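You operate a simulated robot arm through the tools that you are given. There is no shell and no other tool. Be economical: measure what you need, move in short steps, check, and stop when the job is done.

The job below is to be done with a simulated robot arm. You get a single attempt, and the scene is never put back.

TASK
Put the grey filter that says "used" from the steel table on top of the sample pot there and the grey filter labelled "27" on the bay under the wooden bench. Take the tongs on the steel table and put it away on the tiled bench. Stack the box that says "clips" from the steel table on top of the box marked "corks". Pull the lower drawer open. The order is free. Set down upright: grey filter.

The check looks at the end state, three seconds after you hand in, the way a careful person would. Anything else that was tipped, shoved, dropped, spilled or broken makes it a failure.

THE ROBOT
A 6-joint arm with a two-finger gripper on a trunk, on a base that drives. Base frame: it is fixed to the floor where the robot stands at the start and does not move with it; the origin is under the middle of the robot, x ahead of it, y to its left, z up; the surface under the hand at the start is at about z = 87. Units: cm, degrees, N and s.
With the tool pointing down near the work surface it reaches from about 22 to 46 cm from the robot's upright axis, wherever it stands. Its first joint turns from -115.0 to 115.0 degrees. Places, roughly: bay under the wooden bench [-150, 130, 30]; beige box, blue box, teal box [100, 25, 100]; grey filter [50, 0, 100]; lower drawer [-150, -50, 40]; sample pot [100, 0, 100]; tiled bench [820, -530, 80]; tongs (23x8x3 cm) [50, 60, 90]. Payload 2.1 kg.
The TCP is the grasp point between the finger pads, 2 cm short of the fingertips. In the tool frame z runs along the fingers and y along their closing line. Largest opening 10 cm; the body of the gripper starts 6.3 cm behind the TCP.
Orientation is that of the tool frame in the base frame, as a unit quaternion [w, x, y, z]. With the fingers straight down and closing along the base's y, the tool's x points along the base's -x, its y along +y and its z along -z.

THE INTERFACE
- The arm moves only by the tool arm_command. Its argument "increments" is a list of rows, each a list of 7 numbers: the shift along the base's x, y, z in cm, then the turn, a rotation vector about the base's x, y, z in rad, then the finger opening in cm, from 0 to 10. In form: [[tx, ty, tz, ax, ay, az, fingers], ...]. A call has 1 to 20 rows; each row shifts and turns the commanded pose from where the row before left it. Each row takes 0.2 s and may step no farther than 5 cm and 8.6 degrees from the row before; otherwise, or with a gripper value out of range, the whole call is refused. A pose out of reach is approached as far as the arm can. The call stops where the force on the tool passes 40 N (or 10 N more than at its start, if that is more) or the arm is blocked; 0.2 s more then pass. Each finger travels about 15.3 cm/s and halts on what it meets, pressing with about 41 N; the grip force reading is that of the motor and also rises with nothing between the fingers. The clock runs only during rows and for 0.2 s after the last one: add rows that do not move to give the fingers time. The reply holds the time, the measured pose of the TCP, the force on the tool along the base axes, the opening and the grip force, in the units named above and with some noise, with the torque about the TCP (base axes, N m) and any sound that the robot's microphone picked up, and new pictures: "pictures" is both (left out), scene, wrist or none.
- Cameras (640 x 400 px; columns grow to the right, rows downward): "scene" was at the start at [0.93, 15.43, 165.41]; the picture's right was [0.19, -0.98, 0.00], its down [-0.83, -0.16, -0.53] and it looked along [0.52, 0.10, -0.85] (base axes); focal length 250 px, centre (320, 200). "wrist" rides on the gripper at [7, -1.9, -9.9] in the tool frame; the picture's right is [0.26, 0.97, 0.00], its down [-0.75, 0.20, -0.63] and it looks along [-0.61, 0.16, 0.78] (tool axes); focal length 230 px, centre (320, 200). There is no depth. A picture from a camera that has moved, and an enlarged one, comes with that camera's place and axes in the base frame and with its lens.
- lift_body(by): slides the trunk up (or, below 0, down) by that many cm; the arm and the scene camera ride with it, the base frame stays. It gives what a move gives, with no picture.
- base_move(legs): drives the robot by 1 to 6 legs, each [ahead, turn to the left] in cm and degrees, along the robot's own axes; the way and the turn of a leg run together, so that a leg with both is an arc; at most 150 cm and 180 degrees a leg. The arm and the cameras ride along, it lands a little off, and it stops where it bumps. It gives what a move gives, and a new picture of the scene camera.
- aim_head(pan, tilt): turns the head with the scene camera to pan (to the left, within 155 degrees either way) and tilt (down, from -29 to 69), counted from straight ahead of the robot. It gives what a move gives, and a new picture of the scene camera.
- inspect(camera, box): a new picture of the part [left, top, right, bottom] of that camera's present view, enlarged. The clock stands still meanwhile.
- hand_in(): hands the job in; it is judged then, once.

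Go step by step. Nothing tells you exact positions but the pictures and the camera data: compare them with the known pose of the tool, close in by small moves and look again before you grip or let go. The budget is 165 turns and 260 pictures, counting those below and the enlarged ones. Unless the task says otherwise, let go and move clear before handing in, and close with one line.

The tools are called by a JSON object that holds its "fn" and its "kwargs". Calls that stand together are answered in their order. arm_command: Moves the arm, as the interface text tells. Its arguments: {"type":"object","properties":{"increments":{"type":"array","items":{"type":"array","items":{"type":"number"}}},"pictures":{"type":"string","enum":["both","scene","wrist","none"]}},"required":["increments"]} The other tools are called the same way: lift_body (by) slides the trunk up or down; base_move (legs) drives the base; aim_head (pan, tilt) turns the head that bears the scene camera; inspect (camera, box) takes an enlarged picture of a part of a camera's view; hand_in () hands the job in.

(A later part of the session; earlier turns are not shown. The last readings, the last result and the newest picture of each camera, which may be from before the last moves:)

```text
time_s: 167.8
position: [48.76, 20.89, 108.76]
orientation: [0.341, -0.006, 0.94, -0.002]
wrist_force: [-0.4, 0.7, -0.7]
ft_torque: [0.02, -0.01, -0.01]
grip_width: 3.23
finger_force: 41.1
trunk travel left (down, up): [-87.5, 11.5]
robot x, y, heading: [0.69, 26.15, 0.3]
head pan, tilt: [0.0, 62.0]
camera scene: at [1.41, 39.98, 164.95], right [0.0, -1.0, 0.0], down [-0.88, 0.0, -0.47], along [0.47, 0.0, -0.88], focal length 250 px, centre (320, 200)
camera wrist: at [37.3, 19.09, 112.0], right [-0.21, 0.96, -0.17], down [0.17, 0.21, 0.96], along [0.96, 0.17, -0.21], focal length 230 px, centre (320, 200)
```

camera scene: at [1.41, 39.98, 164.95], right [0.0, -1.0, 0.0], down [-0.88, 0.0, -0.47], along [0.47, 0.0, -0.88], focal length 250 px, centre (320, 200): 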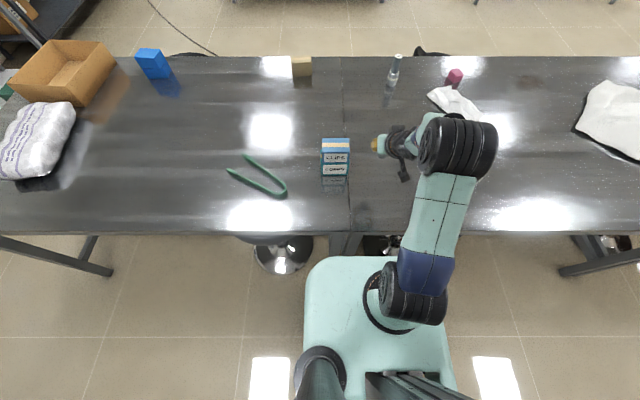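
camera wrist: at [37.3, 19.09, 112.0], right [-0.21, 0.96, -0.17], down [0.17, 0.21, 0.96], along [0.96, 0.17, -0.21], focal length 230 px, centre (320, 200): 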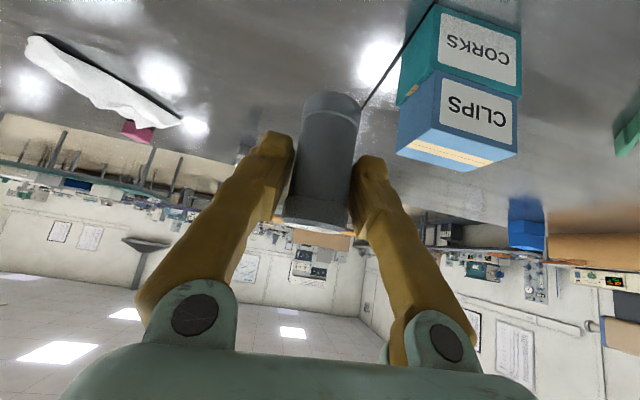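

"27" is held upright. Drive to face the bay: back off, go left about 100 cm, turn toward the wooden bench.

{"fn": "base_move", "kwargs": {"legs": [[-30, 0], [0, 90], [100, 0], [0, 90]]}}

{"fn": "aim_head", "kwargs": {"pan": 0, "tilt": 40}}

```text
time_s: 182.2
position: [-74.44, 133.08, 108.88]
orientation: [-0.008, 0.94, -0.01, -0.34]
wrist_force: [-0.2, -0.5, -0.2]
ft_torque: [0.01, 0.0, -0.04]
grip_width: 3.23
finger_force: 41.2
trunk travel left (down, up): [-87.5, 11.5]
robot x, y, heading: [-26.35, 126.64, 178.2]
head pan, tilt: [0.0, 62.0]
camera scene: at [-27.18, 112.82, 164.95], right [0.03, 1.0, 0.0], down [0.88, -0.03, -0.47], along [-0.47, 0.02, -0.88], focal length 250 px, centre (320, 200)
```

scene: 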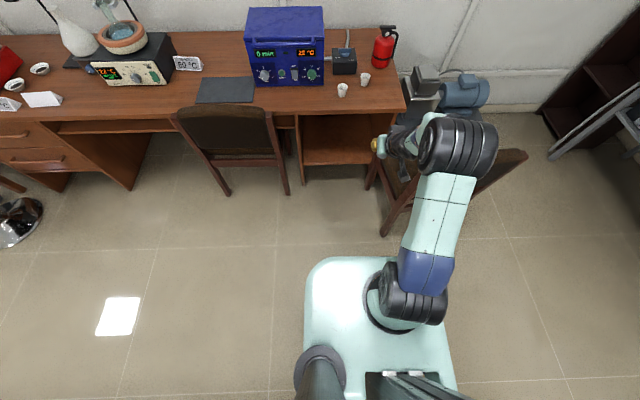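

```text
time_s: 183.1
position: [-74.36, 133.16, 108.82]
orientation: [-0.008, 0.94, -0.01, -0.34]
wrist_force: [-0.2, -0.9, -0.2]
ft_torque: [-0.01, -0.01, 0.01]
grip_width: 3.21
finger_force: 40.6
trunk travel left (down, up): [-87.5, 11.5]
robot x, y, heading: [-26.32, 126.68, 177.8]
head pan, tilt: [0.0, 40.0]
camera scene: at [-29.24, 112.87, 167.85], right [0.03, 1.0, 0.0], down [0.64, -0.02, -0.77], along [-0.77, 0.03, -0.64], focal length 250 px, centre (320, 200)
```

scene: 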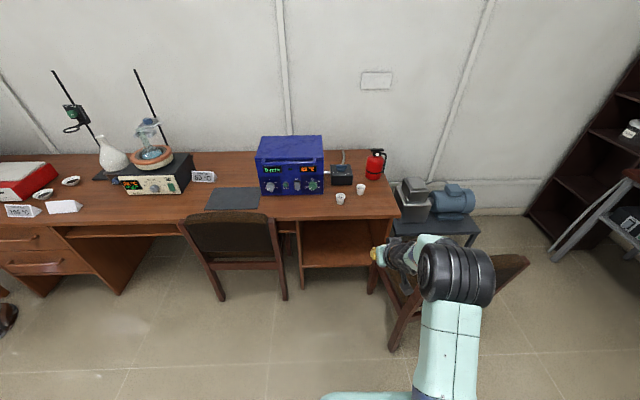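

Corridor between chairs is clear around y≈92–153. I shift to y≈120, straighten, then lower the trunk 63 cm while still clear of the bench.

{"fn": "base_move", "kwargs": {"legs": [[0, 16], [26, 0], [0, -14]]}}

{"fn": "lift_body", "kwargs": {"by": -63}}

{"fn": "aim_head", "kwargs": {"pan": 0, "tilt": 35}}

```text
time_s: 186.7
position: [-100.06, 124.82, 108.92]
orientation: [0.0, 0.94, 0.01, -0.34]
wrist_force: [0.2, 0.0, -0.8]
ft_torque: [-0.03, 0.03, 0.01]
grip_width: 3.21
finger_force: 41.0
trunk travel left (down, up): [-87.5, 11.5]
robot x, y, heading: [-51.81, 120.39, -179.7]
head pan, tilt: [0.0, 40.0]
camera scene: at [-54.14, 106.38, 167.85], right [-0.01, 1.0, 0.0], down [0.64, 0.0, -0.77], along [-0.77, 0.0, -0.64], focal length 250 px, centre (320, 200)
```

scene: 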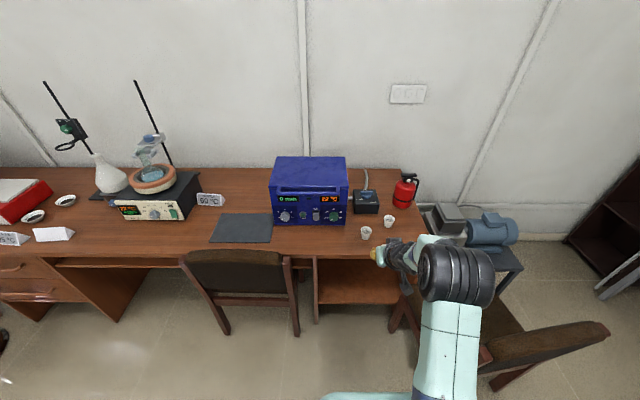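

```text
refused: -63 is not a number from -40 to 40
```

```text
time_s: 187.3
position: [-99.99, 124.78, 108.89]
orientation: [-0.001, 0.94, 0.01, -0.341]
wrist_force: [0.4, 0.2, -0.7]
ft_torque: [-0.02, 0.0, 0.0]
grip_width: 3.23
finger_force: 40.6
trunk travel left (down, up): [-87.5, 11.5]
robot x, y, heading: [-52.36, 120.28, -179.6]
head pan, tilt: [0.0, 35.0]
camera scene: at [-54.41, 106.43, 168.61], right [-0.01, 1.0, 0.0], down [0.57, 0.0, -0.82], along [-0.82, -0.01, -0.57], focal length 250 px, centre (320, 200)
```

scene: 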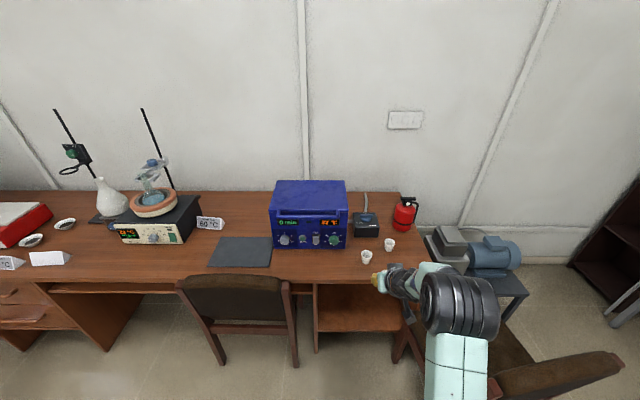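

{"fn": "lift_body", "kwargs": {"by": -40}}

{"fn": "lift_body", "kwargs": {"by": -23}}

{"fn": "aim_head", "kwargs": {"pan": 0, "tilt": 40}}

{"fn": "inspect", "kwargs": {"camera": "wrist", "box": [0, 0, 640, 400]}}

```text
time_s: 191.2
position: [-99.93, 124.81, 68.83]
orientation: [-0.001, 0.94, 0.009, -0.34]
wrist_force: [0.1, -0.1, -1.5]
ft_torque: [0.05, 0.02, 0.03]
grip_width: 3.17
finger_force: 40.3
trunk travel left (down, up): [-47.5, 51.5]
robot x, y, heading: [-51.73, 120.3, -179.9]
head pan, tilt: [0.0, 35.0]
```

```text
time_s: 193.6
position: [-100.07, 124.82, 45.9]
orientation: [0.0, 0.94, 0.009, -0.34]
wrist_force: [-0.2, 0.8, -0.2]
ft_torque: [-0.02, -0.02, 0.0]
grip_width: 3.22
finger_force: 41.3
trunk travel left (down, up): [-24.5, 74.5]
robot x, y, heading: [-51.66, 120.09, -179.8]
head pan, tilt: [0.0, 35.0]
```

```text
time_s: 194.2
position: [-100.04, 124.84, 45.77]
orientation: [-0.002, 0.94, 0.008, -0.34]
wrist_force: [0.1, 1.0, -0.5]
ft_torque: [0.03, -0.05, -0.01]
grip_width: 3.21
finger_force: 41.0
trunk travel left (down, up): [-24.5, 74.5]
robot x, y, heading: [-51.5, 120.39, -179.8]
head pan, tilt: [0.0, 40.0]
camera scene: at [-54.09, 106.43, 104.86], right [-0.01, 1.0, 0.0], down [0.64, 0.0, -0.77], along [-0.77, 0.0, -0.64], focal length 250 px, centre (320, 200)
```

scene: 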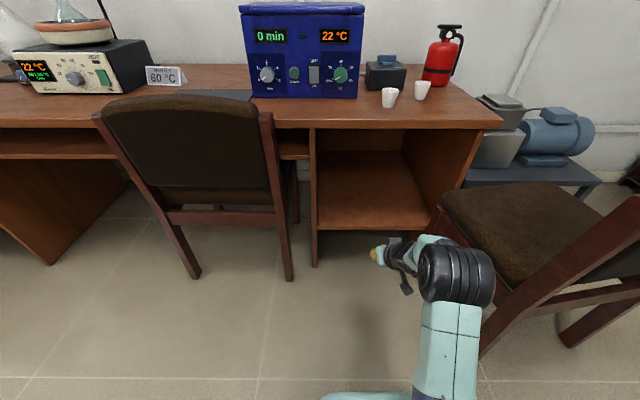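

```text
1.00 times, centred on (320, 200) of wrist (not enlarged: the box is as wide or as high as the picture)
camera zoom: at [-88.25, 126.94, 49.0], right [0.21, -0.96, -0.17], down [-0.17, -0.21, 0.96], along [-0.96, -0.18, -0.21], focal length 230 px, centre (320, 200)
```

zoom: 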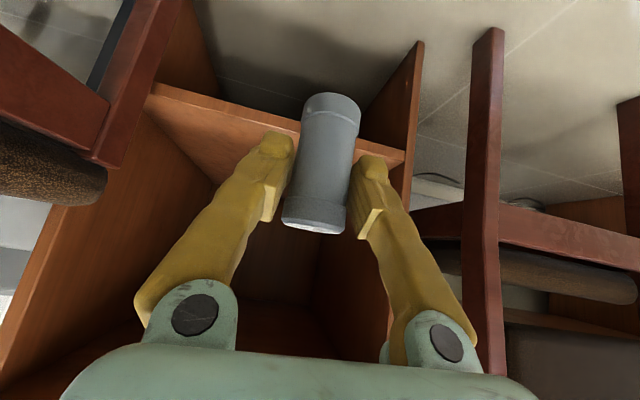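

Clear path. Drive 30 cm forward so the filter enters the bay above the shelf.

{"fn": "base_move", "kwargs": {"legs": [[30, 0]]}}

{"fn": "inspect", "kwargs": {"camera": "wrist", "box": [0, 0, 640, 400]}}

```text
time_s: 196.3
position: [-129.93, 124.53, 45.77]
orientation: [0.0, 0.94, 0.01, -0.34]
wrist_force: [0.2, -0.2, -0.2]
ft_torque: [0.01, 0.01, 0.01]
grip_width: 3.23
finger_force: 41.3
trunk travel left (down, up): [-24.5, 74.5]
robot x, y, heading: [-81.5, 120.01, -179.5]
head pan, tilt: [0.0, 40.0]
camera scene: at [-84.02, 106.24, 104.86], right [-0.01, 1.0, 0.0], down [0.64, 0.0, -0.77], along [-0.77, -0.01, -0.64], focal length 250 px, centre (320, 200)
```

scene: 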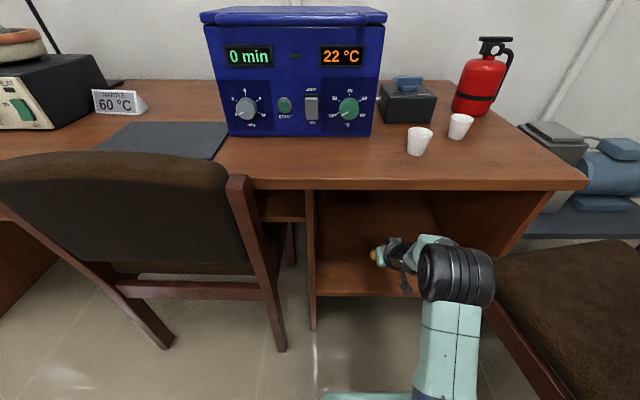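

```text
1.00 times, centred on (320, 200) of wrist (not enlarged: the box is as wide or as high as the picture)
camera zoom: at [-118.19, 126.73, 49.0], right [0.21, -0.96, -0.17], down [-0.17, -0.21, 0.96], along [-0.96, -0.18, -0.21], focal length 230 px, centre (320, 200)
```

zoom: 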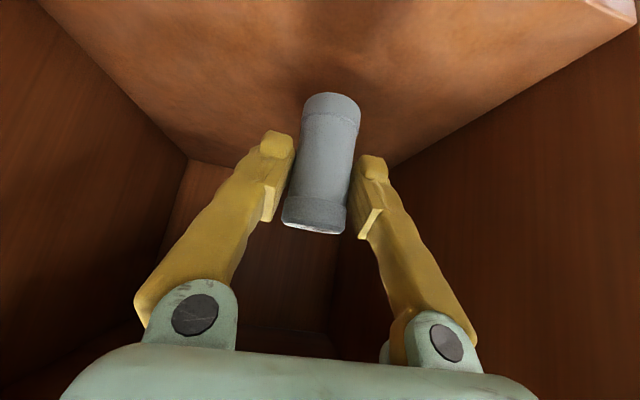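

Inside the bay. Move forward 6 cm and down towards the shelf.

{"fn": "arm_command", "kwargs": {"increments": [[-2, 0, -3, 0, 0, 0, 1], [-2, 0, -3, 0, 0, 0, 1], [-2, 0, -3, 0, 0, 0, 1], [0, 0, 0, 0, 0, 0, 1]]}}

{"fn": "arm_command", "kwargs": {"increments": [[0, 0, -0.7, 0, 0, 0, 1], [0, 0, -0.7, 0, 0, 0, 1], [0, 0, 0, 0, 0, 0, 1]], "pictures": "none"}}

```text
time_s: 197.3
position: [-135.91, 124.7, 36.72]
orientation: [-0.001, 0.94, 0.01, -0.341]
wrist_force: [0.1, -0.1, -0.5]
ft_torque: [0.0, -0.04, 0.03]
grip_width: 3.21
finger_force: 41.1
trunk travel left (down, up): [-24.5, 74.5]
robot x, y, heading: [-81.94, 120.0, -179.7]
head pan, tilt: [0.0, 40.0]
camera scene: at [-84.03, 106.24, 104.86], right [-0.01, 1.0, 0.0], down [0.64, 0.0, -0.77], along [-0.77, -0.01, -0.64], focal length 250 px, centre (320, 200)
camera wrist: at [-124.1, 126.89, 39.83], right [0.22, -0.96, -0.17], down [-0.17, -0.21, 0.96], along [-0.96, -0.18, -0.21], focal length 230 px, centre (320, 200)
```

scene: 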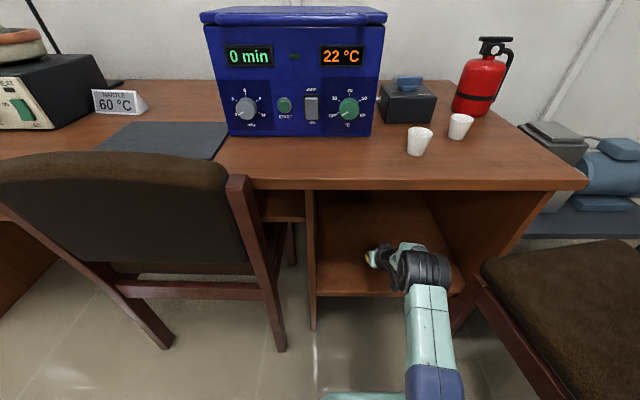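
wrist: 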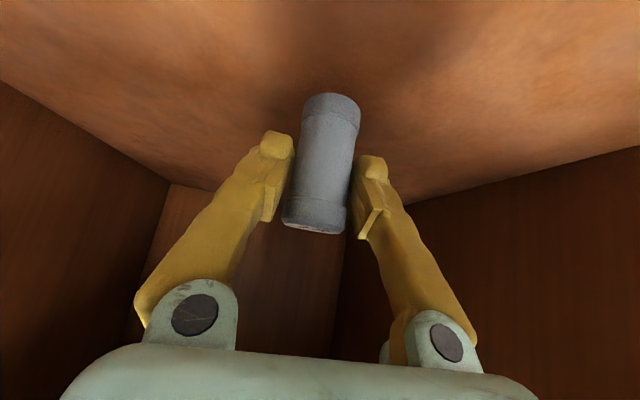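

```text
time_s: 198.1
position: [-135.97, 124.6, 35.31]
orientation: [0.0, 0.94, 0.01, -0.34]
wrist_force: [0.4, 0.0, 0.4]
ft_torque: [0.0, 0.02, 0.0]
grip_width: 3.21
finger_force: 41.6
trunk travel left (down, up): [-24.5, 74.5]
robot x, y, heading: [-81.75, 120.26, -179.4]
head pan, tilt: [0.0, 40.0]
```

{"fn": "arm_command", "kwargs": {"increments": [[0, 0, -0.5, 0, 0, 0, 1], [0, 0, -0.5, 0, 0, 0, 1], [0, 0, 0, 0, 0, 0, 1]], "pictures": "none"}}

{"fn": "inspect", "kwargs": {"camera": "wrist", "box": [240, 40, 420, 240]}}

```text
time_s: 198.9
position: [-135.88, 124.63, 34.39]
orientation: [0.0, 0.941, 0.01, -0.339]
wrist_force: [0.8, 0.3, -0.1]
ft_torque: [0.03, 0.03, -0.01]
grip_width: 3.21
finger_force: 41.7
trunk travel left (down, up): [-24.5, 74.5]
robot x, y, heading: [-81.88, 120.28, -179.9]
head pan, tilt: [0.0, 40.0]
```

```text
2.00 times, centred on (330, 140) of wrist
camera zoom: at [-124.1, 126.71, 37.6], right [0.21, -0.96, -0.17], down [-0.17, -0.21, 0.96], along [-0.96, -0.18, -0.21], focal length 460 px, centre (300, 320)
```

zoom: 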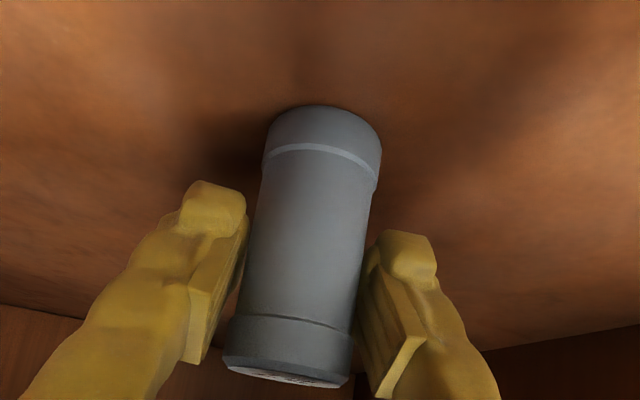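

{"fn": "arm_command", "kwargs": {"increments": [[0, 0, -0.4, 0, 0, 0, 1], [0, 0, -0.3, 0, 0, 0, 1], [0, 0, 0, 0, 0, 0, 1]], "pictures": "none"}}

```text
time_s: 199.7
position: [-135.94, 124.62, 34.29]
orientation: [-0.001, 0.938, 0.01, -0.348]
wrist_force: [2.7, 2.7, 32.4]
ft_torque: [0.04, -0.39, -0.01]
grip_width: 3.23
finger_force: 41.0
trunk travel left (down, up): [-24.5, 74.5]
robot x, y, heading: [-81.71, 119.93, -179.7]
head pan, tilt: [0.0, 40.0]
```

Contact felt. Relieve, release and retreat along the tool axis.

{"fn": "arm_command", "kwargs": {"increments": [[0, 0, 0.6, 0, 0, 0, 1], [0, 0, 0, 0, 0, 0, 1], [0, 0, 0, 0, 0, 0, 4], [0, 0, 0, 0, 0, 0, 7], [0, 0, 0, 0, 0, 0, 8], [1.3, 0, 1.5, 0, 0, 0, 8], [1.9, 0, 2.3, 0, 0, 0, 8], [1.9, 0, 2.3, 0, 0, 0, 8], [1.9, 0, 2.3, 0, 0, 0, 8], [0, 0, 0, 0, 0, 0, 8]]}}

```text
time_s: 201.9
position: [-129.0, 124.87, 42.63]
orientation: [-0.001, 0.94, 0.01, -0.341]
wrist_force: [0.1, -0.1, -0.1]
ft_torque: [0.02, -0.03, -0.03]
grip_width: 7.97
finger_force: 0.1
trunk travel left (down, up): [-24.5, 74.5]
robot x, y, heading: [-81.61, 119.94, -179.5]
head pan, tilt: [0.0, 40.0]
camera scene: at [-84.0, 106.24, 104.86], right [-0.01, 1.0, 0.0], down [0.64, 0.0, -0.77], along [-0.77, -0.01, -0.64], focal length 250 px, centre (320, 200)
camera wrist: at [-117.21, 126.9, 46.02], right [0.21, -0.96, -0.17], down [-0.17, -0.21, 0.96], along [-0.96, -0.18, -0.21], focal length 230 px, centre (320, 200)
```

scene: 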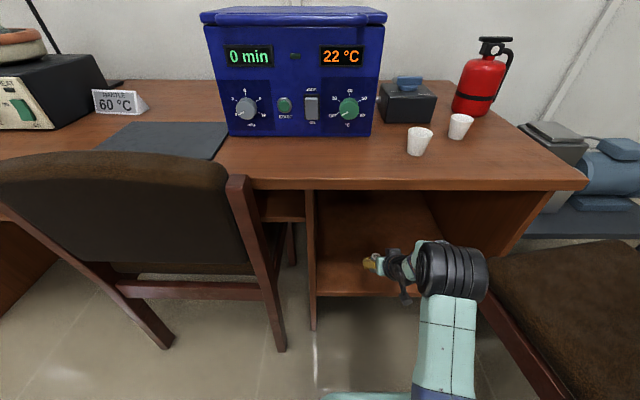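
wrist: 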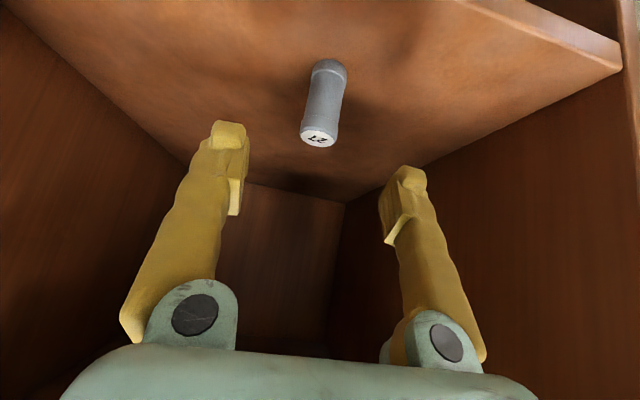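

"27" stands upright in the bay. Back out and drive to the drawers (y≈−52).

{"fn": "base_move", "kwargs": {"legs": [[-36, 0], [0, 90], [150, 0], [22, 0], [0, -90]]}}

{"fn": "inspect", "kwargs": {"camera": "wrist", "box": [0, 0, 640, 400]}}

```text
time_s: 220.0
position: [-92.11, -42.07, 42.83]
orientation: [-0.003, 0.94, 0.003, -0.341]
wrist_force: [-0.1, 0.1, -0.5]
ft_torque: [-0.02, 0.01, -0.03]
grip_width: 7.98
finger_force: 0.1
trunk travel left (down, up): [-24.5, 74.5]
robot x, y, heading: [-44.64, -47.48, 179.7]
head pan, tilt: [0.0, 40.0]
camera scene: at [-47.33, -61.2, 104.86], right [0.01, 1.0, 0.0], down [0.64, 0.0, -0.77], along [-0.77, 0.0, -0.64], focal length 250 px, centre (320, 200)
```

scene: 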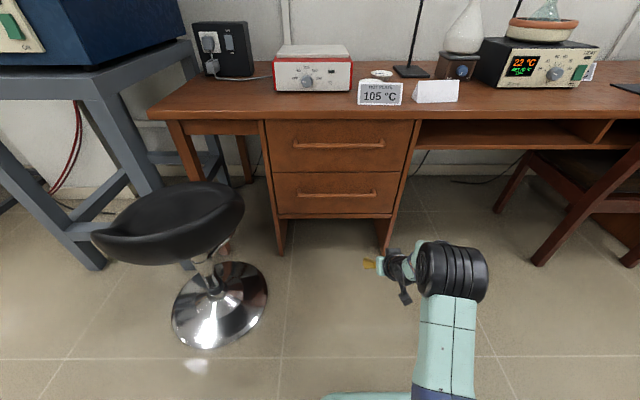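

```text
1.00 times, centred on (320, 200) of wrist (not enlarged: the box is as wide or as high as the picture)
camera zoom: at [-80.3, -40.13, 46.0], right [0.2, -0.96, -0.17], down [-0.17, -0.21, 0.96], along [-0.96, -0.17, -0.21], focal length 230 px, centre (320, 200)
```

zoom: 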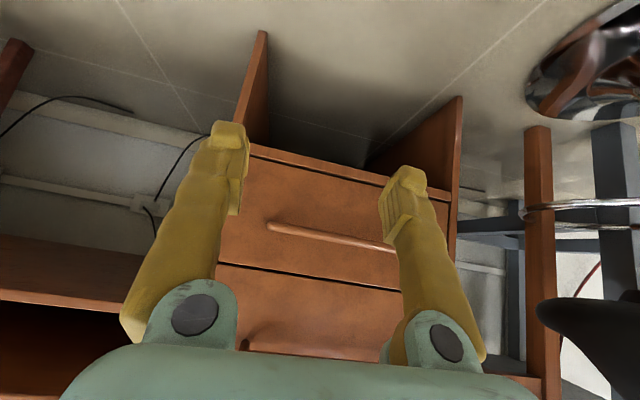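

Lower drawer handle: horizontal bar at about x −124.5, z 43, y −39…−68. I roll the gripper 90° and pitch it to horizontal, still clear of the drawers.

{"fn": "arm_command", "kwargs": {"increments": [[0, 0, 0, 0.0914, 0, 0.11, 8], [0, 0, 0, 0.0914, 0, 0.11, 8], [0, 0, 0, 0.0914, 0, 0.11, 8], [0, 0, 0, 0.0914, 0, 0.11, 8], [0, 0, 0, 0.0914, 0, 0.11, 8], [0, 0, 0, 0.0914, 0, 0.11, 8], [0, 0, 0, 0.0914, 0, 0.11, 8], [0, 0, 0, 0.0914, 0, 0.11, 8], [0, 0, 0, 0.0914, 0, 0.11, 8], [0, 0, 0, 0.0914, 0, 0.11, 8], [0, 0, 0, 0.0914, 0, 0.11, 8], [0, 0, 0, 0, 0, 0, 8]], "pictures": "none"}}

{"fn": "arm_command", "kwargs": {"increments": [[-2, -1.5, 0, 0, 0.1455, 0, 6], [-2, -1.5, 0, 0, 0.1455, 0, 6], [-2, -1.5, 0, 0, 0.1455, 0, 6], [-2, -1.5, 0, 0, 0.1455, 0, 6], [-2, -1.5, 0, 0, 0.1455, 0, 6], [-2, -1.5, 0, 0, 0.1455, 0, 6], [0, 0, 0, 0, 0, 0, 6]]}}

```text
time_s: 222.6
position: [-95.51, -40.44, 46.28]
orientation: [-0.24, 0.661, 0.67, -0.238]
wrist_force: [0.0, 0.6, -1.6]
ft_torque: [-0.01, 0.01, 0.01]
grip_width: 8.0
finger_force: 0.1
out of reach, approached as far as the arm can: row 2, 3, 4, 5, 6, 7, 8, 9, 10, 11
trunk travel left (down, up): [-24.5, 74.5]
robot x, y, heading: [-44.82, -47.52, 179.4]
head pan, tilt: [0.0, 40.0]
```

```text
time_s: 224.2
position: [-109.15, -42.94, 50.9]
orientation: [-0.397, 0.622, 0.589, -0.33]
wrist_force: [0.1, -0.6, 0.6]
ft_torque: [0.0, 0.02, 0.0]
grip_width: 5.98
finger_force: 0.1
out of reach, approached as far as the arm can: row 1, 2, 3, 4, 5, 6
trunk travel left (down, up): [-24.5, 74.5]
robot x, y, heading: [-45.05, -47.55, 179.5]
head pan, tilt: [0.0, 40.0]
camera scene: at [-47.34, -61.21, 104.86], right [0.01, 1.0, 0.0], down [0.64, 0.0, -0.77], along [-0.77, 0.0, -0.64], focal length 250 px, centre (320, 200)
camera wrist: at [-100.62, -36.95, 57.59], right [0.48, 0.26, -0.84], down [0.58, -0.81, 0.08], along [-0.66, -0.52, -0.54], focal length 230 px, centre (320, 200)
```

scene: 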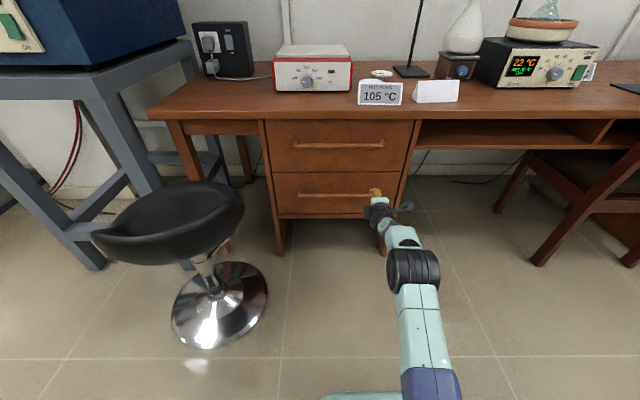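
wrist: 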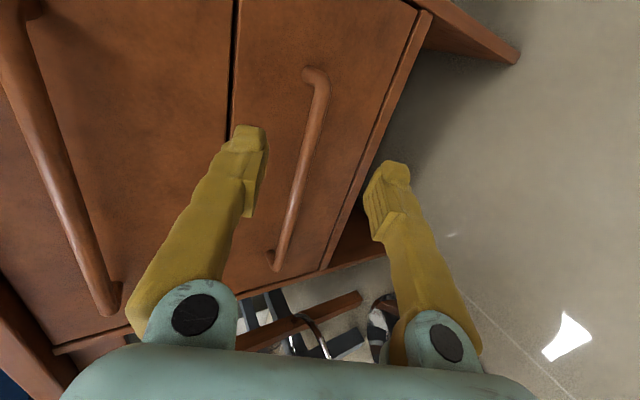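

The arm stretched near a wrist singularity. I draw the commanded pose back a little to see how it resolves.

{"fn": "arm_command", "kwargs": {"increments": [[2, 0, 0, 0, 0, 0, 6], [2, 0, 0, 0, 0, 0, 6], [2, 0, 0, 0, 0, 0, 6], [0, 0, 0, 0, 0, 0, 6]], "pictures": "scene"}}

```text
time_s: 225.2
position: [-104.43, -44.79, 51.27]
orientation: [-0.409, 0.597, 0.58, -0.375]
wrist_force: [0.6, -1.5, -0.5]
ft_torque: [0.0, 0.0, 0.0]
grip_width: 6.0
finger_force: 0.1
trunk travel left (down, up): [-24.5, 74.5]
robot x, y, heading: [-45.35, -47.46, 179.6]
head pan, tilt: [0.0, 40.0]
camera scene: at [-47.33, -61.21, 104.86], right [0.01, 1.0, 0.0], down [0.64, 0.0, -0.77], along [-0.77, 0.0, -0.64], focal length 250 px, centre (320, 200)
```

scene: 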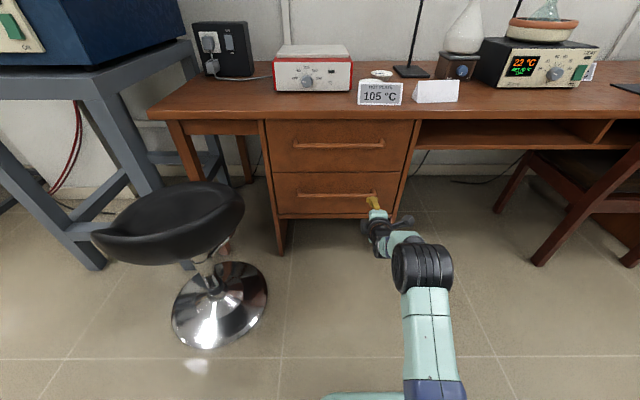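

Now the pose is well-conditioned: tool 23° below horizontal with vertical closing. I pitch up a bit more and shift toward handle height/centre.

{"fn": "arm_command", "kwargs": {"increments": [[0, -2, -1.5, 0, 0.1, 0, 6], [0, -2, -1.5, 0, 0.1, 0, 6], [0, -2, -1.5, 0, 0, 0, 6], [0, -1.5, -1.5, 0, 0, 0, 6], [0, 0, 0, 0, 0, 0, 6]]}}

```text
time_s: 226.4
position: [-104.43, -52.04, 45.32]
orientation: [-0.465, 0.556, 0.536, -0.432]
wrist_force: [0.3, 0.2, 0.2]
ft_torque: [-0.04, -0.03, -0.04]
grip_width: 6.02
finger_force: 0.1
trunk travel left (down, up): [-24.5, 74.5]
robot x, y, heading: [-44.64, -47.44, 179.8]
head pan, tilt: [0.0, 40.0]
camera scene: at [-47.34, -61.21, 104.86], right [0.01, 1.0, 0.0], down [0.64, 0.0, -0.77], along [-0.77, 0.0, -0.64], focal length 250 px, centre (320, 200)
camera wrist: at [-94.62, -45.62, 49.2], right [0.2, 0.26, -0.94], down [0.62, -0.78, -0.09], along [-0.76, -0.57, -0.32], focal length 230 px, centre (320, 200)
```

scene: 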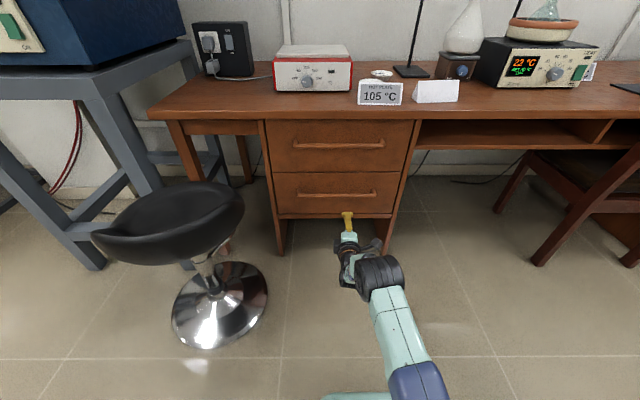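
wrist: 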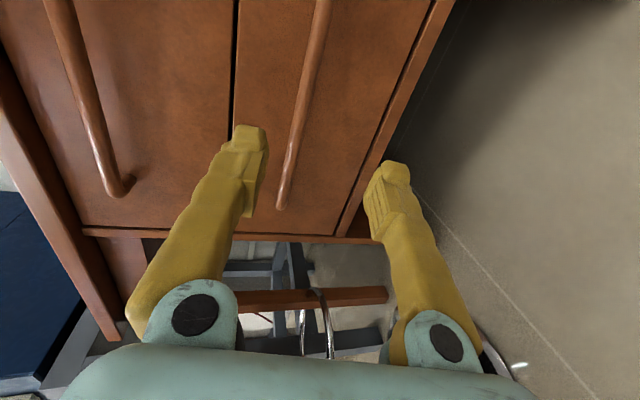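

Good posture. Align height to 43.2, then drive closer and check.

{"fn": "arm_command", "kwargs": {"increments": [[0, -1, -2.1, 0, 0, 0, 6], [0, 0, 0, 0, 0, 0, 6]], "pictures": "none"}}

{"fn": "base_move", "kwargs": {"legs": [[14, 0]]}}

{"fn": "inspect", "kwargs": {"camera": "wrist", "box": [0, 0, 640, 400]}}

{"fn": "inspect", "kwargs": {"camera": "scene", "box": [270, 140, 470, 300]}}

```text
time_s: 227.0
position: [-104.4, -53.11, 43.25]
orientation: [-0.465, 0.556, 0.536, -0.432]
wrist_force: [0.1, 0.1, 0.0]
ft_torque: [-0.02, 0.01, 0.01]
grip_width: 6.03
finger_force: 0.0
trunk travel left (down, up): [-24.5, 74.5]
robot x, y, heading: [-45.2, -47.5, 179.8]
head pan, tilt: [0.0, 40.0]
```

```text
time_s: 228.3
position: [-118.48, -53.09, 43.32]
orientation: [-0.465, 0.556, 0.536, -0.433]
wrist_force: [0.0, 0.9, -0.3]
ft_torque: [0.02, 0.01, -0.01]
grip_width: 6.01
finger_force: 0.1
trunk travel left (down, up): [-24.5, 74.5]
robot x, y, heading: [-59.09, -46.92, 179.7]
head pan, tilt: [0.0, 40.0]
camera scene: at [-61.28, -61.14, 104.86], right [0.01, 1.0, 0.0], down [0.64, 0.0, -0.77], along [-0.77, 0.0, -0.64], focal length 250 px, centre (320, 200)
```

scene: 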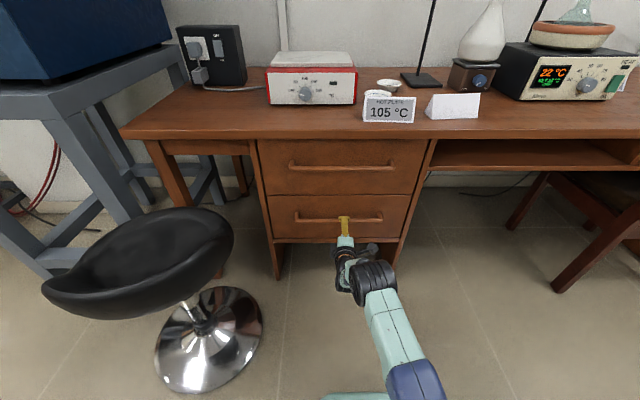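

```text
1.00 times, centred on (320, 200) of wrist (not enlarged: the box is as wide or as high as the picture)
camera zoom: at [-108.58, -46.51, 47.18], right [0.2, 0.26, -0.94], down [0.62, -0.78, -0.09], along [-0.76, -0.57, -0.32], focal length 230 px, centre (320, 200)
```

zoom: 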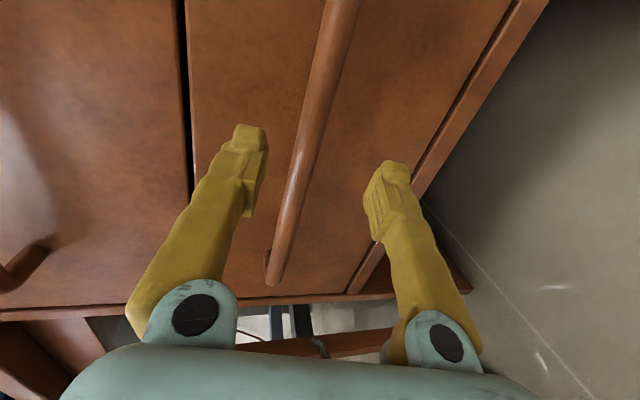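

```text
2.50 times, centred on (370, 220) of scene
camera zoom: at [-61.28, -61.14, 104.86], right [0.01, 1.0, 0.0], down [0.64, 0.0, -0.77], along [-0.77, 0.0, -0.64], focal length 625 px, centre (195, 150)
```

zoom: 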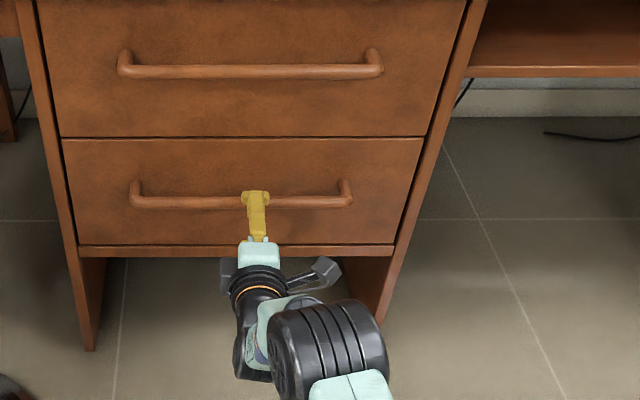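

Bar is at x≈−124, z≈43.3, right between the fingers. Drive the last 5.3 cm and close.

{"fn": "base_move", "kwargs": {"legs": [[5.3, 0]]}}

{"fn": "inspect", "kwargs": {"camera": "wrist", "box": [100, 60, 500, 310]}}

```text
time_s: 229.3
position: [-123.68, -52.98, 43.27]
orientation: [-0.464, 0.556, 0.537, -0.433]
wrist_force: [-0.6, -0.2, 0.0]
ft_torque: [-0.02, 0.01, 0.02]
grip_width: 5.99
finger_force: 0.0
trunk travel left (down, up): [-24.5, 74.5]
robot x, y, heading: [-64.1, -47.16, 179.8]
head pan, tilt: [0.0, 40.0]
camera scene: at [-66.64, -61.11, 104.86], right [0.0, 1.0, 0.0], down [0.64, 0.0, -0.77], along [-0.77, 0.0, -0.64], focal length 250 px, centre (320, 200)
```

scene: 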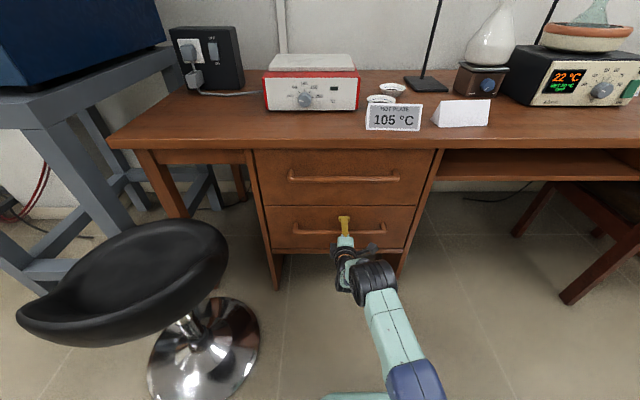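

```text
1.60 times, centred on (300, 185) of wrist
camera zoom: at [-113.95, -46.54, 47.18], right [0.2, 0.26, -0.94], down [0.62, -0.78, -0.09], along [-0.76, -0.57, -0.32], focal length 368 px, centre (352, 224)
```

zoom: 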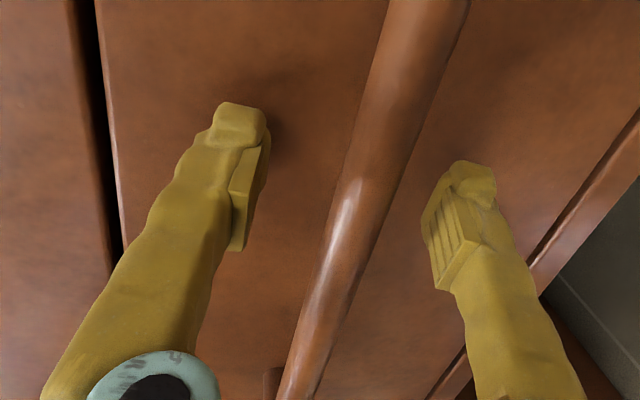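

{"fn": "arm_command", "kwargs": {"increments": [[0, 0, 0, 0, 0, 0, 4], [0, 0, 0, 0, 0, 0, 2], [0, 0, 0, 0, 0, 0, 0.5], [0, 0, 0, 0, 0, 0, 0.5], [0, 0, 0, 0, 0, 0, 0.5]], "pictures": "wrist"}}

```text
time_s: 230.5
position: [-123.86, -53.03, 43.17]
orientation: [-0.463, 0.556, 0.538, -0.432]
wrist_force: [1.4, 0.4, -10.2]
ft_torque: [-0.27, 0.02, -0.02]
grip_width: 0.73
finger_force: 35.4
trunk travel left (down, up): [-24.5, 74.5]
robot x, y, heading: [-64.08, -47.49, 179.8]
head pan, tilt: [0.0, 40.0]
camera wrist: at [-113.99, -46.53, 47.03], right [0.2, 0.26, -0.94], down [0.62, -0.78, -0.08], along [-0.76, -0.57, -0.32], focal length 230 px, centre (320, 200)
```

wrist: 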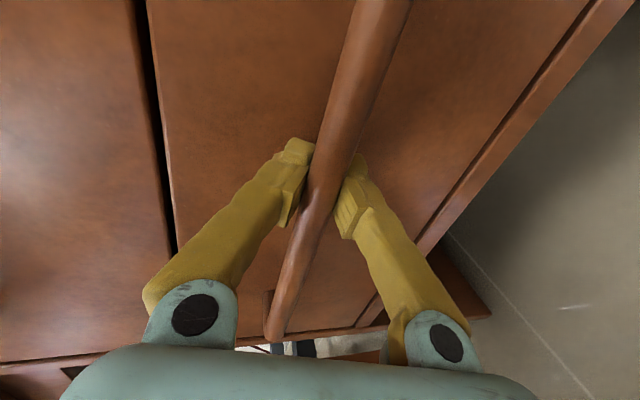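

Gripped. Pull a little with the arm to see if the drawer follows.

{"fn": "arm_command", "kwargs": {"increments": [[0, 0, 0, 0, 0, 0, 0], [1, 0, 0, 0, 0, 0, 0], [1, 0, 0, 0, 0, 0, 0], [1, 0, 0, 0, 0, 0, 0], [1, 0, 0, 0, 0, 0, 0], [0, 0, 0, 0, 0, 0, 0]]}}

```text
time_s: 231.9
position: [-119.81, -53.14, 43.02]
orientation: [-0.462, 0.557, 0.538, -0.432]
wrist_force: [0.9, 3.1, -16.8]
ft_torque: [-0.31, 0.07, 0.08]
grip_width: 0.7
finger_force: 35.2
trunk travel left (down, up): [-24.5, 74.5]
robot x, y, heading: [-64.3, -47.26, 179.6]
head pan, tilt: [0.0, 40.0]
camera scene: at [-66.94, -61.11, 104.84], right [0.0, 1.0, 0.0], down [0.65, 0.0, -0.76], along [-0.76, 0.0, -0.65], focal length 250 px, centre (320, 200)
camera wrist: at [-110.03, -46.53, 47.05], right [0.21, 0.26, -0.94], down [0.62, -0.78, -0.08], along [-0.76, -0.57, -0.32], focal length 230 px, centre (320, 200)
```

scene: 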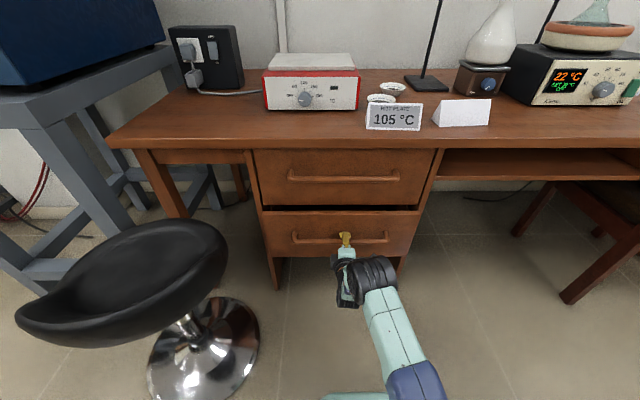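
wrist: 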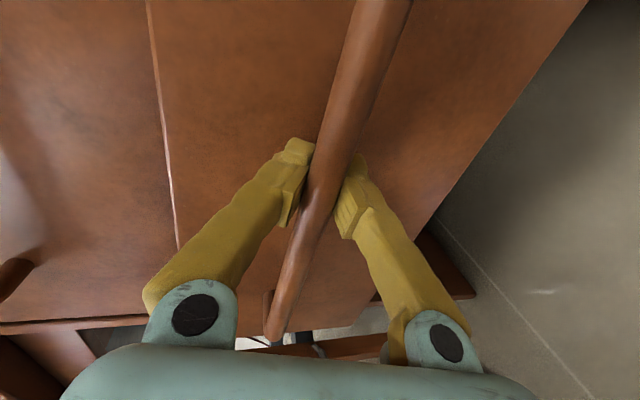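

The drawer follows. Pull it further with the base.

{"fn": "base_move", "kwargs": {"legs": [[-14, 0]]}}

```text
time_s: 233.2
position: [-106.06, -52.95, 43.17]
orientation: [-0.462, 0.558, 0.537, -0.432]
wrist_force: [1.2, 5.6, -18.7]
ft_torque: [-0.24, 0.09, -0.1]
grip_width: 0.69
finger_force: 35.2
trunk travel left (down, up): [-24.5, 74.5]
robot x, y, heading: [-50.62, -47.56, 180.1]
head pan, tilt: [0.0, 40.0]
camera scene: at [-53.17, -61.14, 104.85], right [0.0, 1.0, 0.0], down [0.65, 0.0, -0.76], along [-0.76, 0.0, -0.65], focal length 250 px, centre (320, 200)
```

scene: 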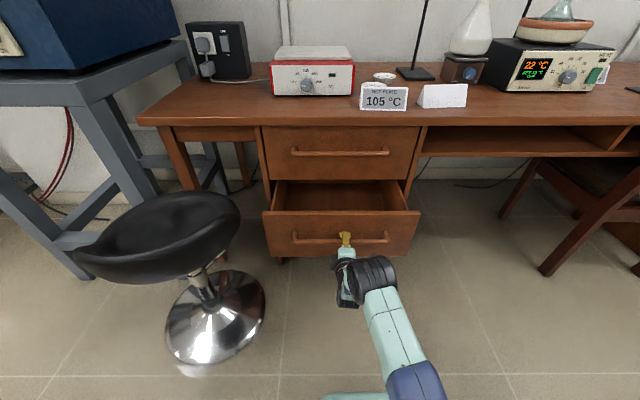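

{"fn": "base_move", "kwargs": {"legs": [[-9, 0]]}}

```text
time_s: 234.3
position: [-96.98, -53.06, 43.13]
orientation: [-0.463, 0.558, 0.537, -0.431]
wrist_force: [1.4, 5.3, -14.3]
ft_torque: [-0.18, 0.05, -0.19]
grip_width: 0.69
finger_force: 35.0
trunk travel left (down, up): [-24.5, 74.5]
robot x, y, heading: [-41.49, -47.25, 179.7]
head pan, tilt: [0.0, 40.0]
camera scene: at [-44.14, -61.18, 104.85], right [0.0, 1.0, 0.0], down [0.64, 0.0, -0.76], along [-0.76, 0.0, -0.64], focal length 250 px, centre (320, 200)
```

scene: 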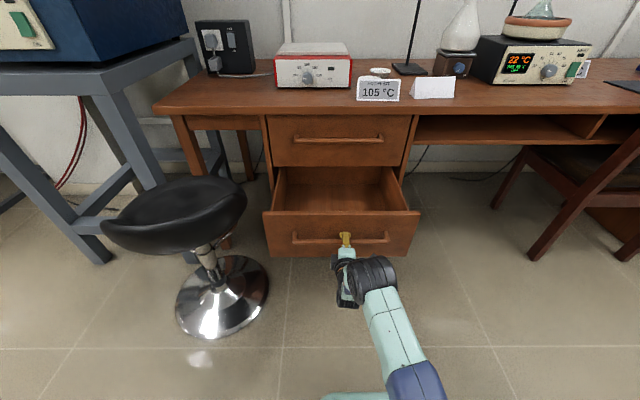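

{"fn": "base_move", "kwargs": {"legs": [[-5, 0]]}}

```text
time_s: 235.2
position: [-91.96, -53.1, 43.09]
orientation: [-0.463, 0.558, 0.538, -0.43]
wrist_force: [1.0, -0.2, -8.1]
ft_torque: [-0.27, 0.04, 0.01]
grip_width: 0.7
finger_force: 35.3
trunk travel left (down, up): [-24.5, 74.5]
robot x, y, heading: [-36.53, -47.31, 179.7]
head pan, tilt: [0.0, 40.0]
camera scene: at [-39.01, -61.24, 104.85], right [0.01, 1.0, 0.0], down [0.64, 0.0, -0.77], along [-0.77, 0.0, -0.64], focal length 250 px, centre (320, 200)
```

scene: 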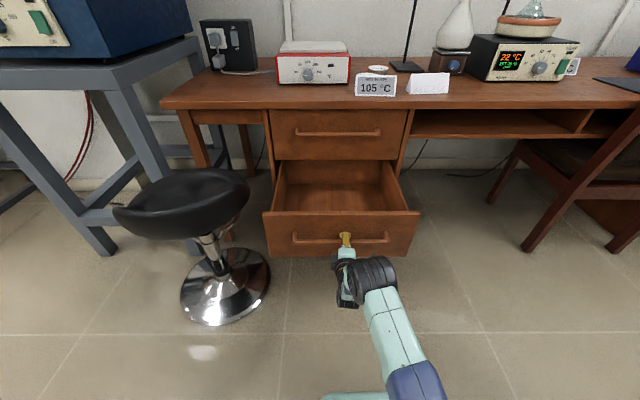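

Drawer is about 32 cm open. Release and back off straight.

{"fn": "arm_command", "kwargs": {"increments": [[0, 0, 0, 0, 0, 0, 3], [0, 0, 0, 0, 0, 0, 6], [0, 0, 0, 0, 0, 0, 6]], "pictures": "wrist"}}

{"fn": "base_move", "kwargs": {"legs": [[-16, 0]]}}

```text
time_s: 236.0
position: [-91.9, -53.09, 43.26]
orientation: [-0.464, 0.558, 0.537, -0.431]
wrist_force: [0.4, -0.4, -0.2]
ft_torque: [0.0, -0.01, 0.04]
grip_width: 6.0
finger_force: 0.1
trunk travel left (down, up): [-24.5, 74.5]
robot x, y, heading: [-36.34, -47.41, 179.5]
head pan, tilt: [0.0, 40.0]
camera wrist: at [-82.1, -46.57, 47.13], right [0.21, 0.26, -0.94], down [0.62, -0.78, -0.08], along [-0.76, -0.56, -0.32], focal length 230 px, centre (320, 200)
```

wrist: 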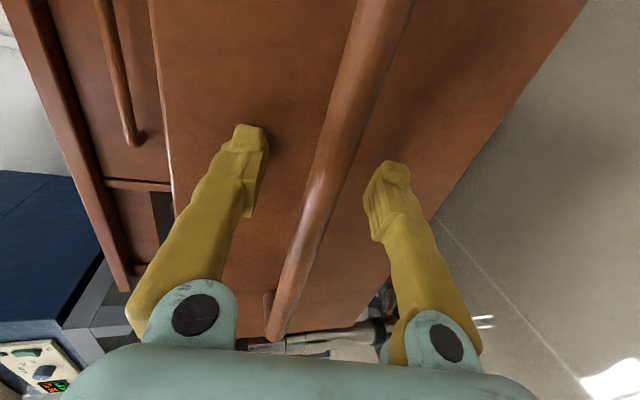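

```text
time_s: 237.4
position: [-75.66, -53.13, 43.09]
orientation: [-0.464, 0.558, 0.537, -0.43]
wrist_force: [-0.3, -0.4, -0.1]
ft_torque: [0.01, 0.02, -0.02]
grip_width: 5.96
finger_force: 0.0
trunk travel left (down, up): [-24.5, 74.5]
robot x, y, heading: [-20.22, -47.55, 179.7]
head pan, tilt: [0.0, 40.0]
camera scene: at [-22.8, -61.32, 104.86], right [0.0, 1.0, 0.0], down [0.64, 0.0, -0.77], along [-0.77, 0.0, -0.64], focal length 250 px, centre (320, 200)
```

scene: 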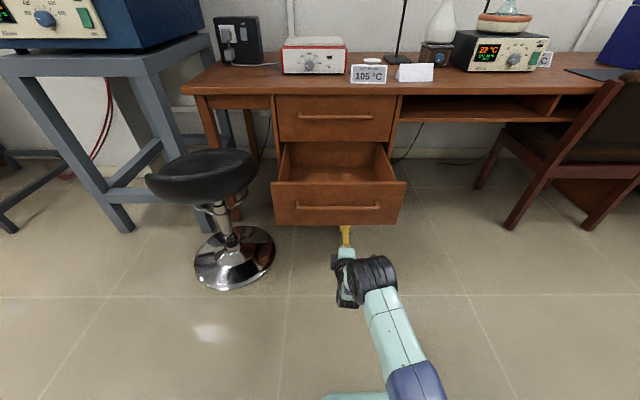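

Drawer stays open. Now raise the trunk back and return the gripper to pointing down.

{"fn": "lift_body", "kwargs": {"by": 40}}

{"fn": "lift_body", "kwargs": {"by": 23}}

{"fn": "arm_command", "kwargs": {"increments": [[1.5, 0, 0.8, 0, -0.1379, 0, 8], [1.5, 0, 0.8, 0, -0.1379, 0, 8], [1.5, 0, 0.8, 0, -0.1379, 0, 8], [1.5, 0, 0.8, 0, -0.1379, 0, 8], [1.5, 0.5, 0.8, 0, -0.1379, 0, 8], [1.5, 0.5, 0.8, 0, -0.1379, 0, 8], [1.5, 0.5, 0.8, 0, -0.1379, 0, 8], [1.5, 0.5, 0.8, 0, -0.1379, 0, 8], [1.5, 0.5, 0.8, 0, -0.1379, 0, 8], [1.5, 0.5, 0.8, 0, -0.1379, 0, 8], [0, 0, 0, 0, 0, 0, 10]], "pictures": "scene"}}

```text
time_s: 241.3
position: [-75.81, -53.1, 83.12]
orientation: [-0.463, 0.558, 0.537, -0.431]
wrist_force: [0.6, 0.2, -0.2]
ft_torque: [-0.02, -0.04, -0.01]
grip_width: 6.01
finger_force: 0.0
trunk travel left (down, up): [-64.5, 34.5]
robot x, y, heading: [-20.22, -47.42, 179.7]
head pan, tilt: [0.0, 40.0]
```

```text
time_s: 243.7
position: [-75.78, -53.2, 106.14]
orientation: [-0.464, 0.558, 0.536, -0.431]
wrist_force: [0.6, -0.5, -0.1]
ft_torque: [-0.05, 0.0, 0.03]
grip_width: 5.96
finger_force: 0.1
trunk travel left (down, up): [-87.5, 11.5]
robot x, y, heading: [-20.5, -47.46, 179.7]
head pan, tilt: [0.0, 40.0]
```

```text
time_s: 246.1
position: [-61.59, -51.0, 110.12]
orientation: [-0.101, 0.681, 0.704, -0.172]
wrist_force: [-0.5, -0.8, -0.2]
ft_torque: [0.01, 0.0, 0.03]
grip_width: 10.02
finger_force: 0.1
out of reach, approached as far as the arm can: row 5, 6, 7, 8, 9
trunk travel left (down, up): [-87.5, 11.5]
robot x, y, heading: [-20.06, -47.48, 179.6]
head pan, tilt: [0.0, 40.0]
camera scene: at [-22.87, -61.4, 167.85], right [0.0, 1.0, 0.0], down [0.64, 0.0, -0.77], along [-0.77, 0.0, -0.64], focal length 250 px, centre (320, 200)
```

scene: 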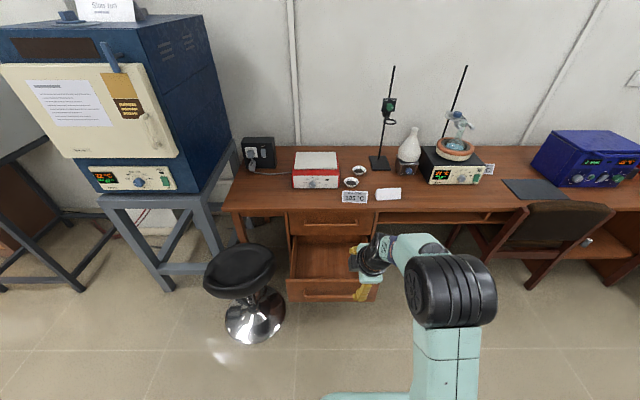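

{"fn": "arm_command", "kwargs": {"increments": [[0, 0, 1, 0.0355, -0.13, 0, 10], [0, 0, 1, 0.0355, -0.13, 0, 10], [0, 0, 1, 0.0355, -0.13, 0, 10], [0, 0, 0, 0, 0, 0, 10]], "pictures": "scene"}}

```text
time_s: 247.1
position: [-61.42, -51.14, 113.23]
orientation: [0.003, 0.695, 0.719, 0.0]
wrist_force: [0.4, 0.3, -0.4]
ft_torque: [0.02, 0.02, 0.03]
grip_width: 9.99
finger_force: 0.1
trunk travel left (down, up): [-87.5, 11.5]
robot x, y, heading: [-20.42, -47.31, 179.5]
head pan, tilt: [0.0, 40.0]
camera scene: at [-22.75, -61.31, 167.86], right [0.01, 1.0, 0.0], down [0.64, 0.0, -0.77], along [-0.77, 0.0, -0.64], focal length 250 px, centre (320, 200)
```

scene: 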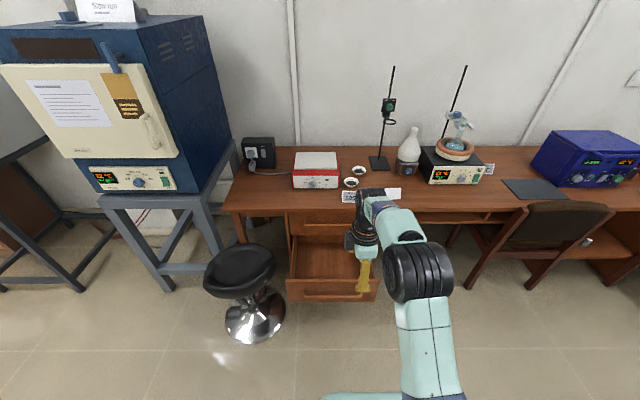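

Drive to the tongs.

{"fn": "base_move", "kwargs": {"legs": [[0, -89.6], [107, 0], [0, -90], [26, 0]]}}

{"fn": "aim_head", "kwargs": {"pan": 0, "tilt": 62}}

```text
time_s: 261.8
position: [48.88, 58.6, 113.23]
orientation: [0.002, -0.698, 0.716, 0.002]
wrist_force: [0.8, 0.5, -0.1]
ft_torque: [-0.03, -0.04, -0.01]
grip_width: 10.0
finger_force: 0.1
trunk travel left (down, up): [-87.5, 11.5]
robot x, y, heading: [7.7, 57.29, -3.2]
head pan, tilt: [0.0, 40.0]
camera scene: at [11.02, 71.22, 167.86], right [-0.06, -1.0, 0.0], down [-0.64, 0.04, -0.77], along [0.77, -0.05, -0.64], focal length 250 px, centre (320, 200)
```

scene: 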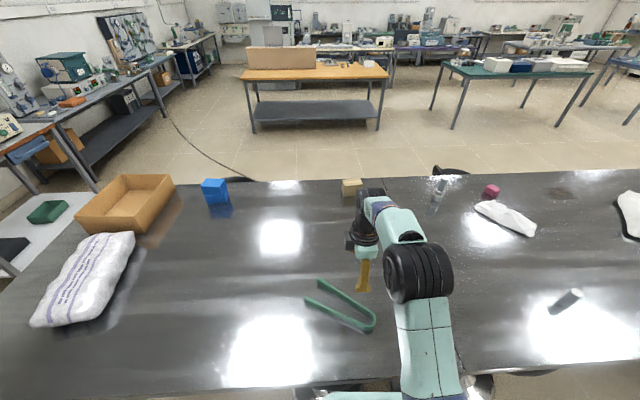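

```text
time_s: 262.6
position: [48.92, 58.57, 113.28]
orientation: [0.001, -0.698, 0.716, 0.002]
wrist_force: [0.2, -0.8, 0.4]
ft_torque: [-0.01, -0.01, -0.01]
grip_width: 9.99
finger_force: 0.0
trunk travel left (down, up): [-87.5, 11.5]
robot x, y, heading: [7.94, 57.19, -3.4]
head pan, tilt: [0.0, 62.0]
camera scene: at [9.2, 71.34, 164.96], right [-0.06, -1.0, 0.0], down [-0.88, 0.05, -0.47], along [0.47, -0.03, -0.88], focal length 250 px, centre (320, 200)
```

scene: 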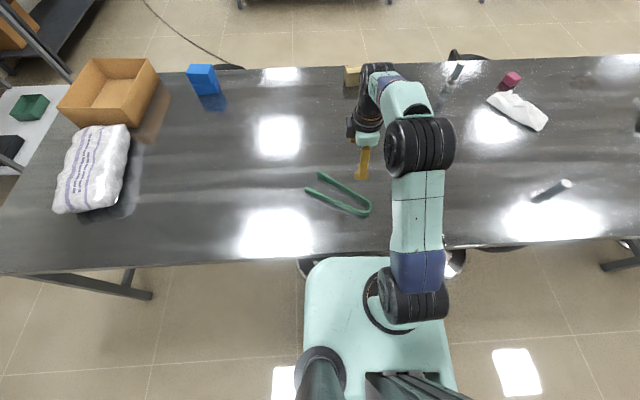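

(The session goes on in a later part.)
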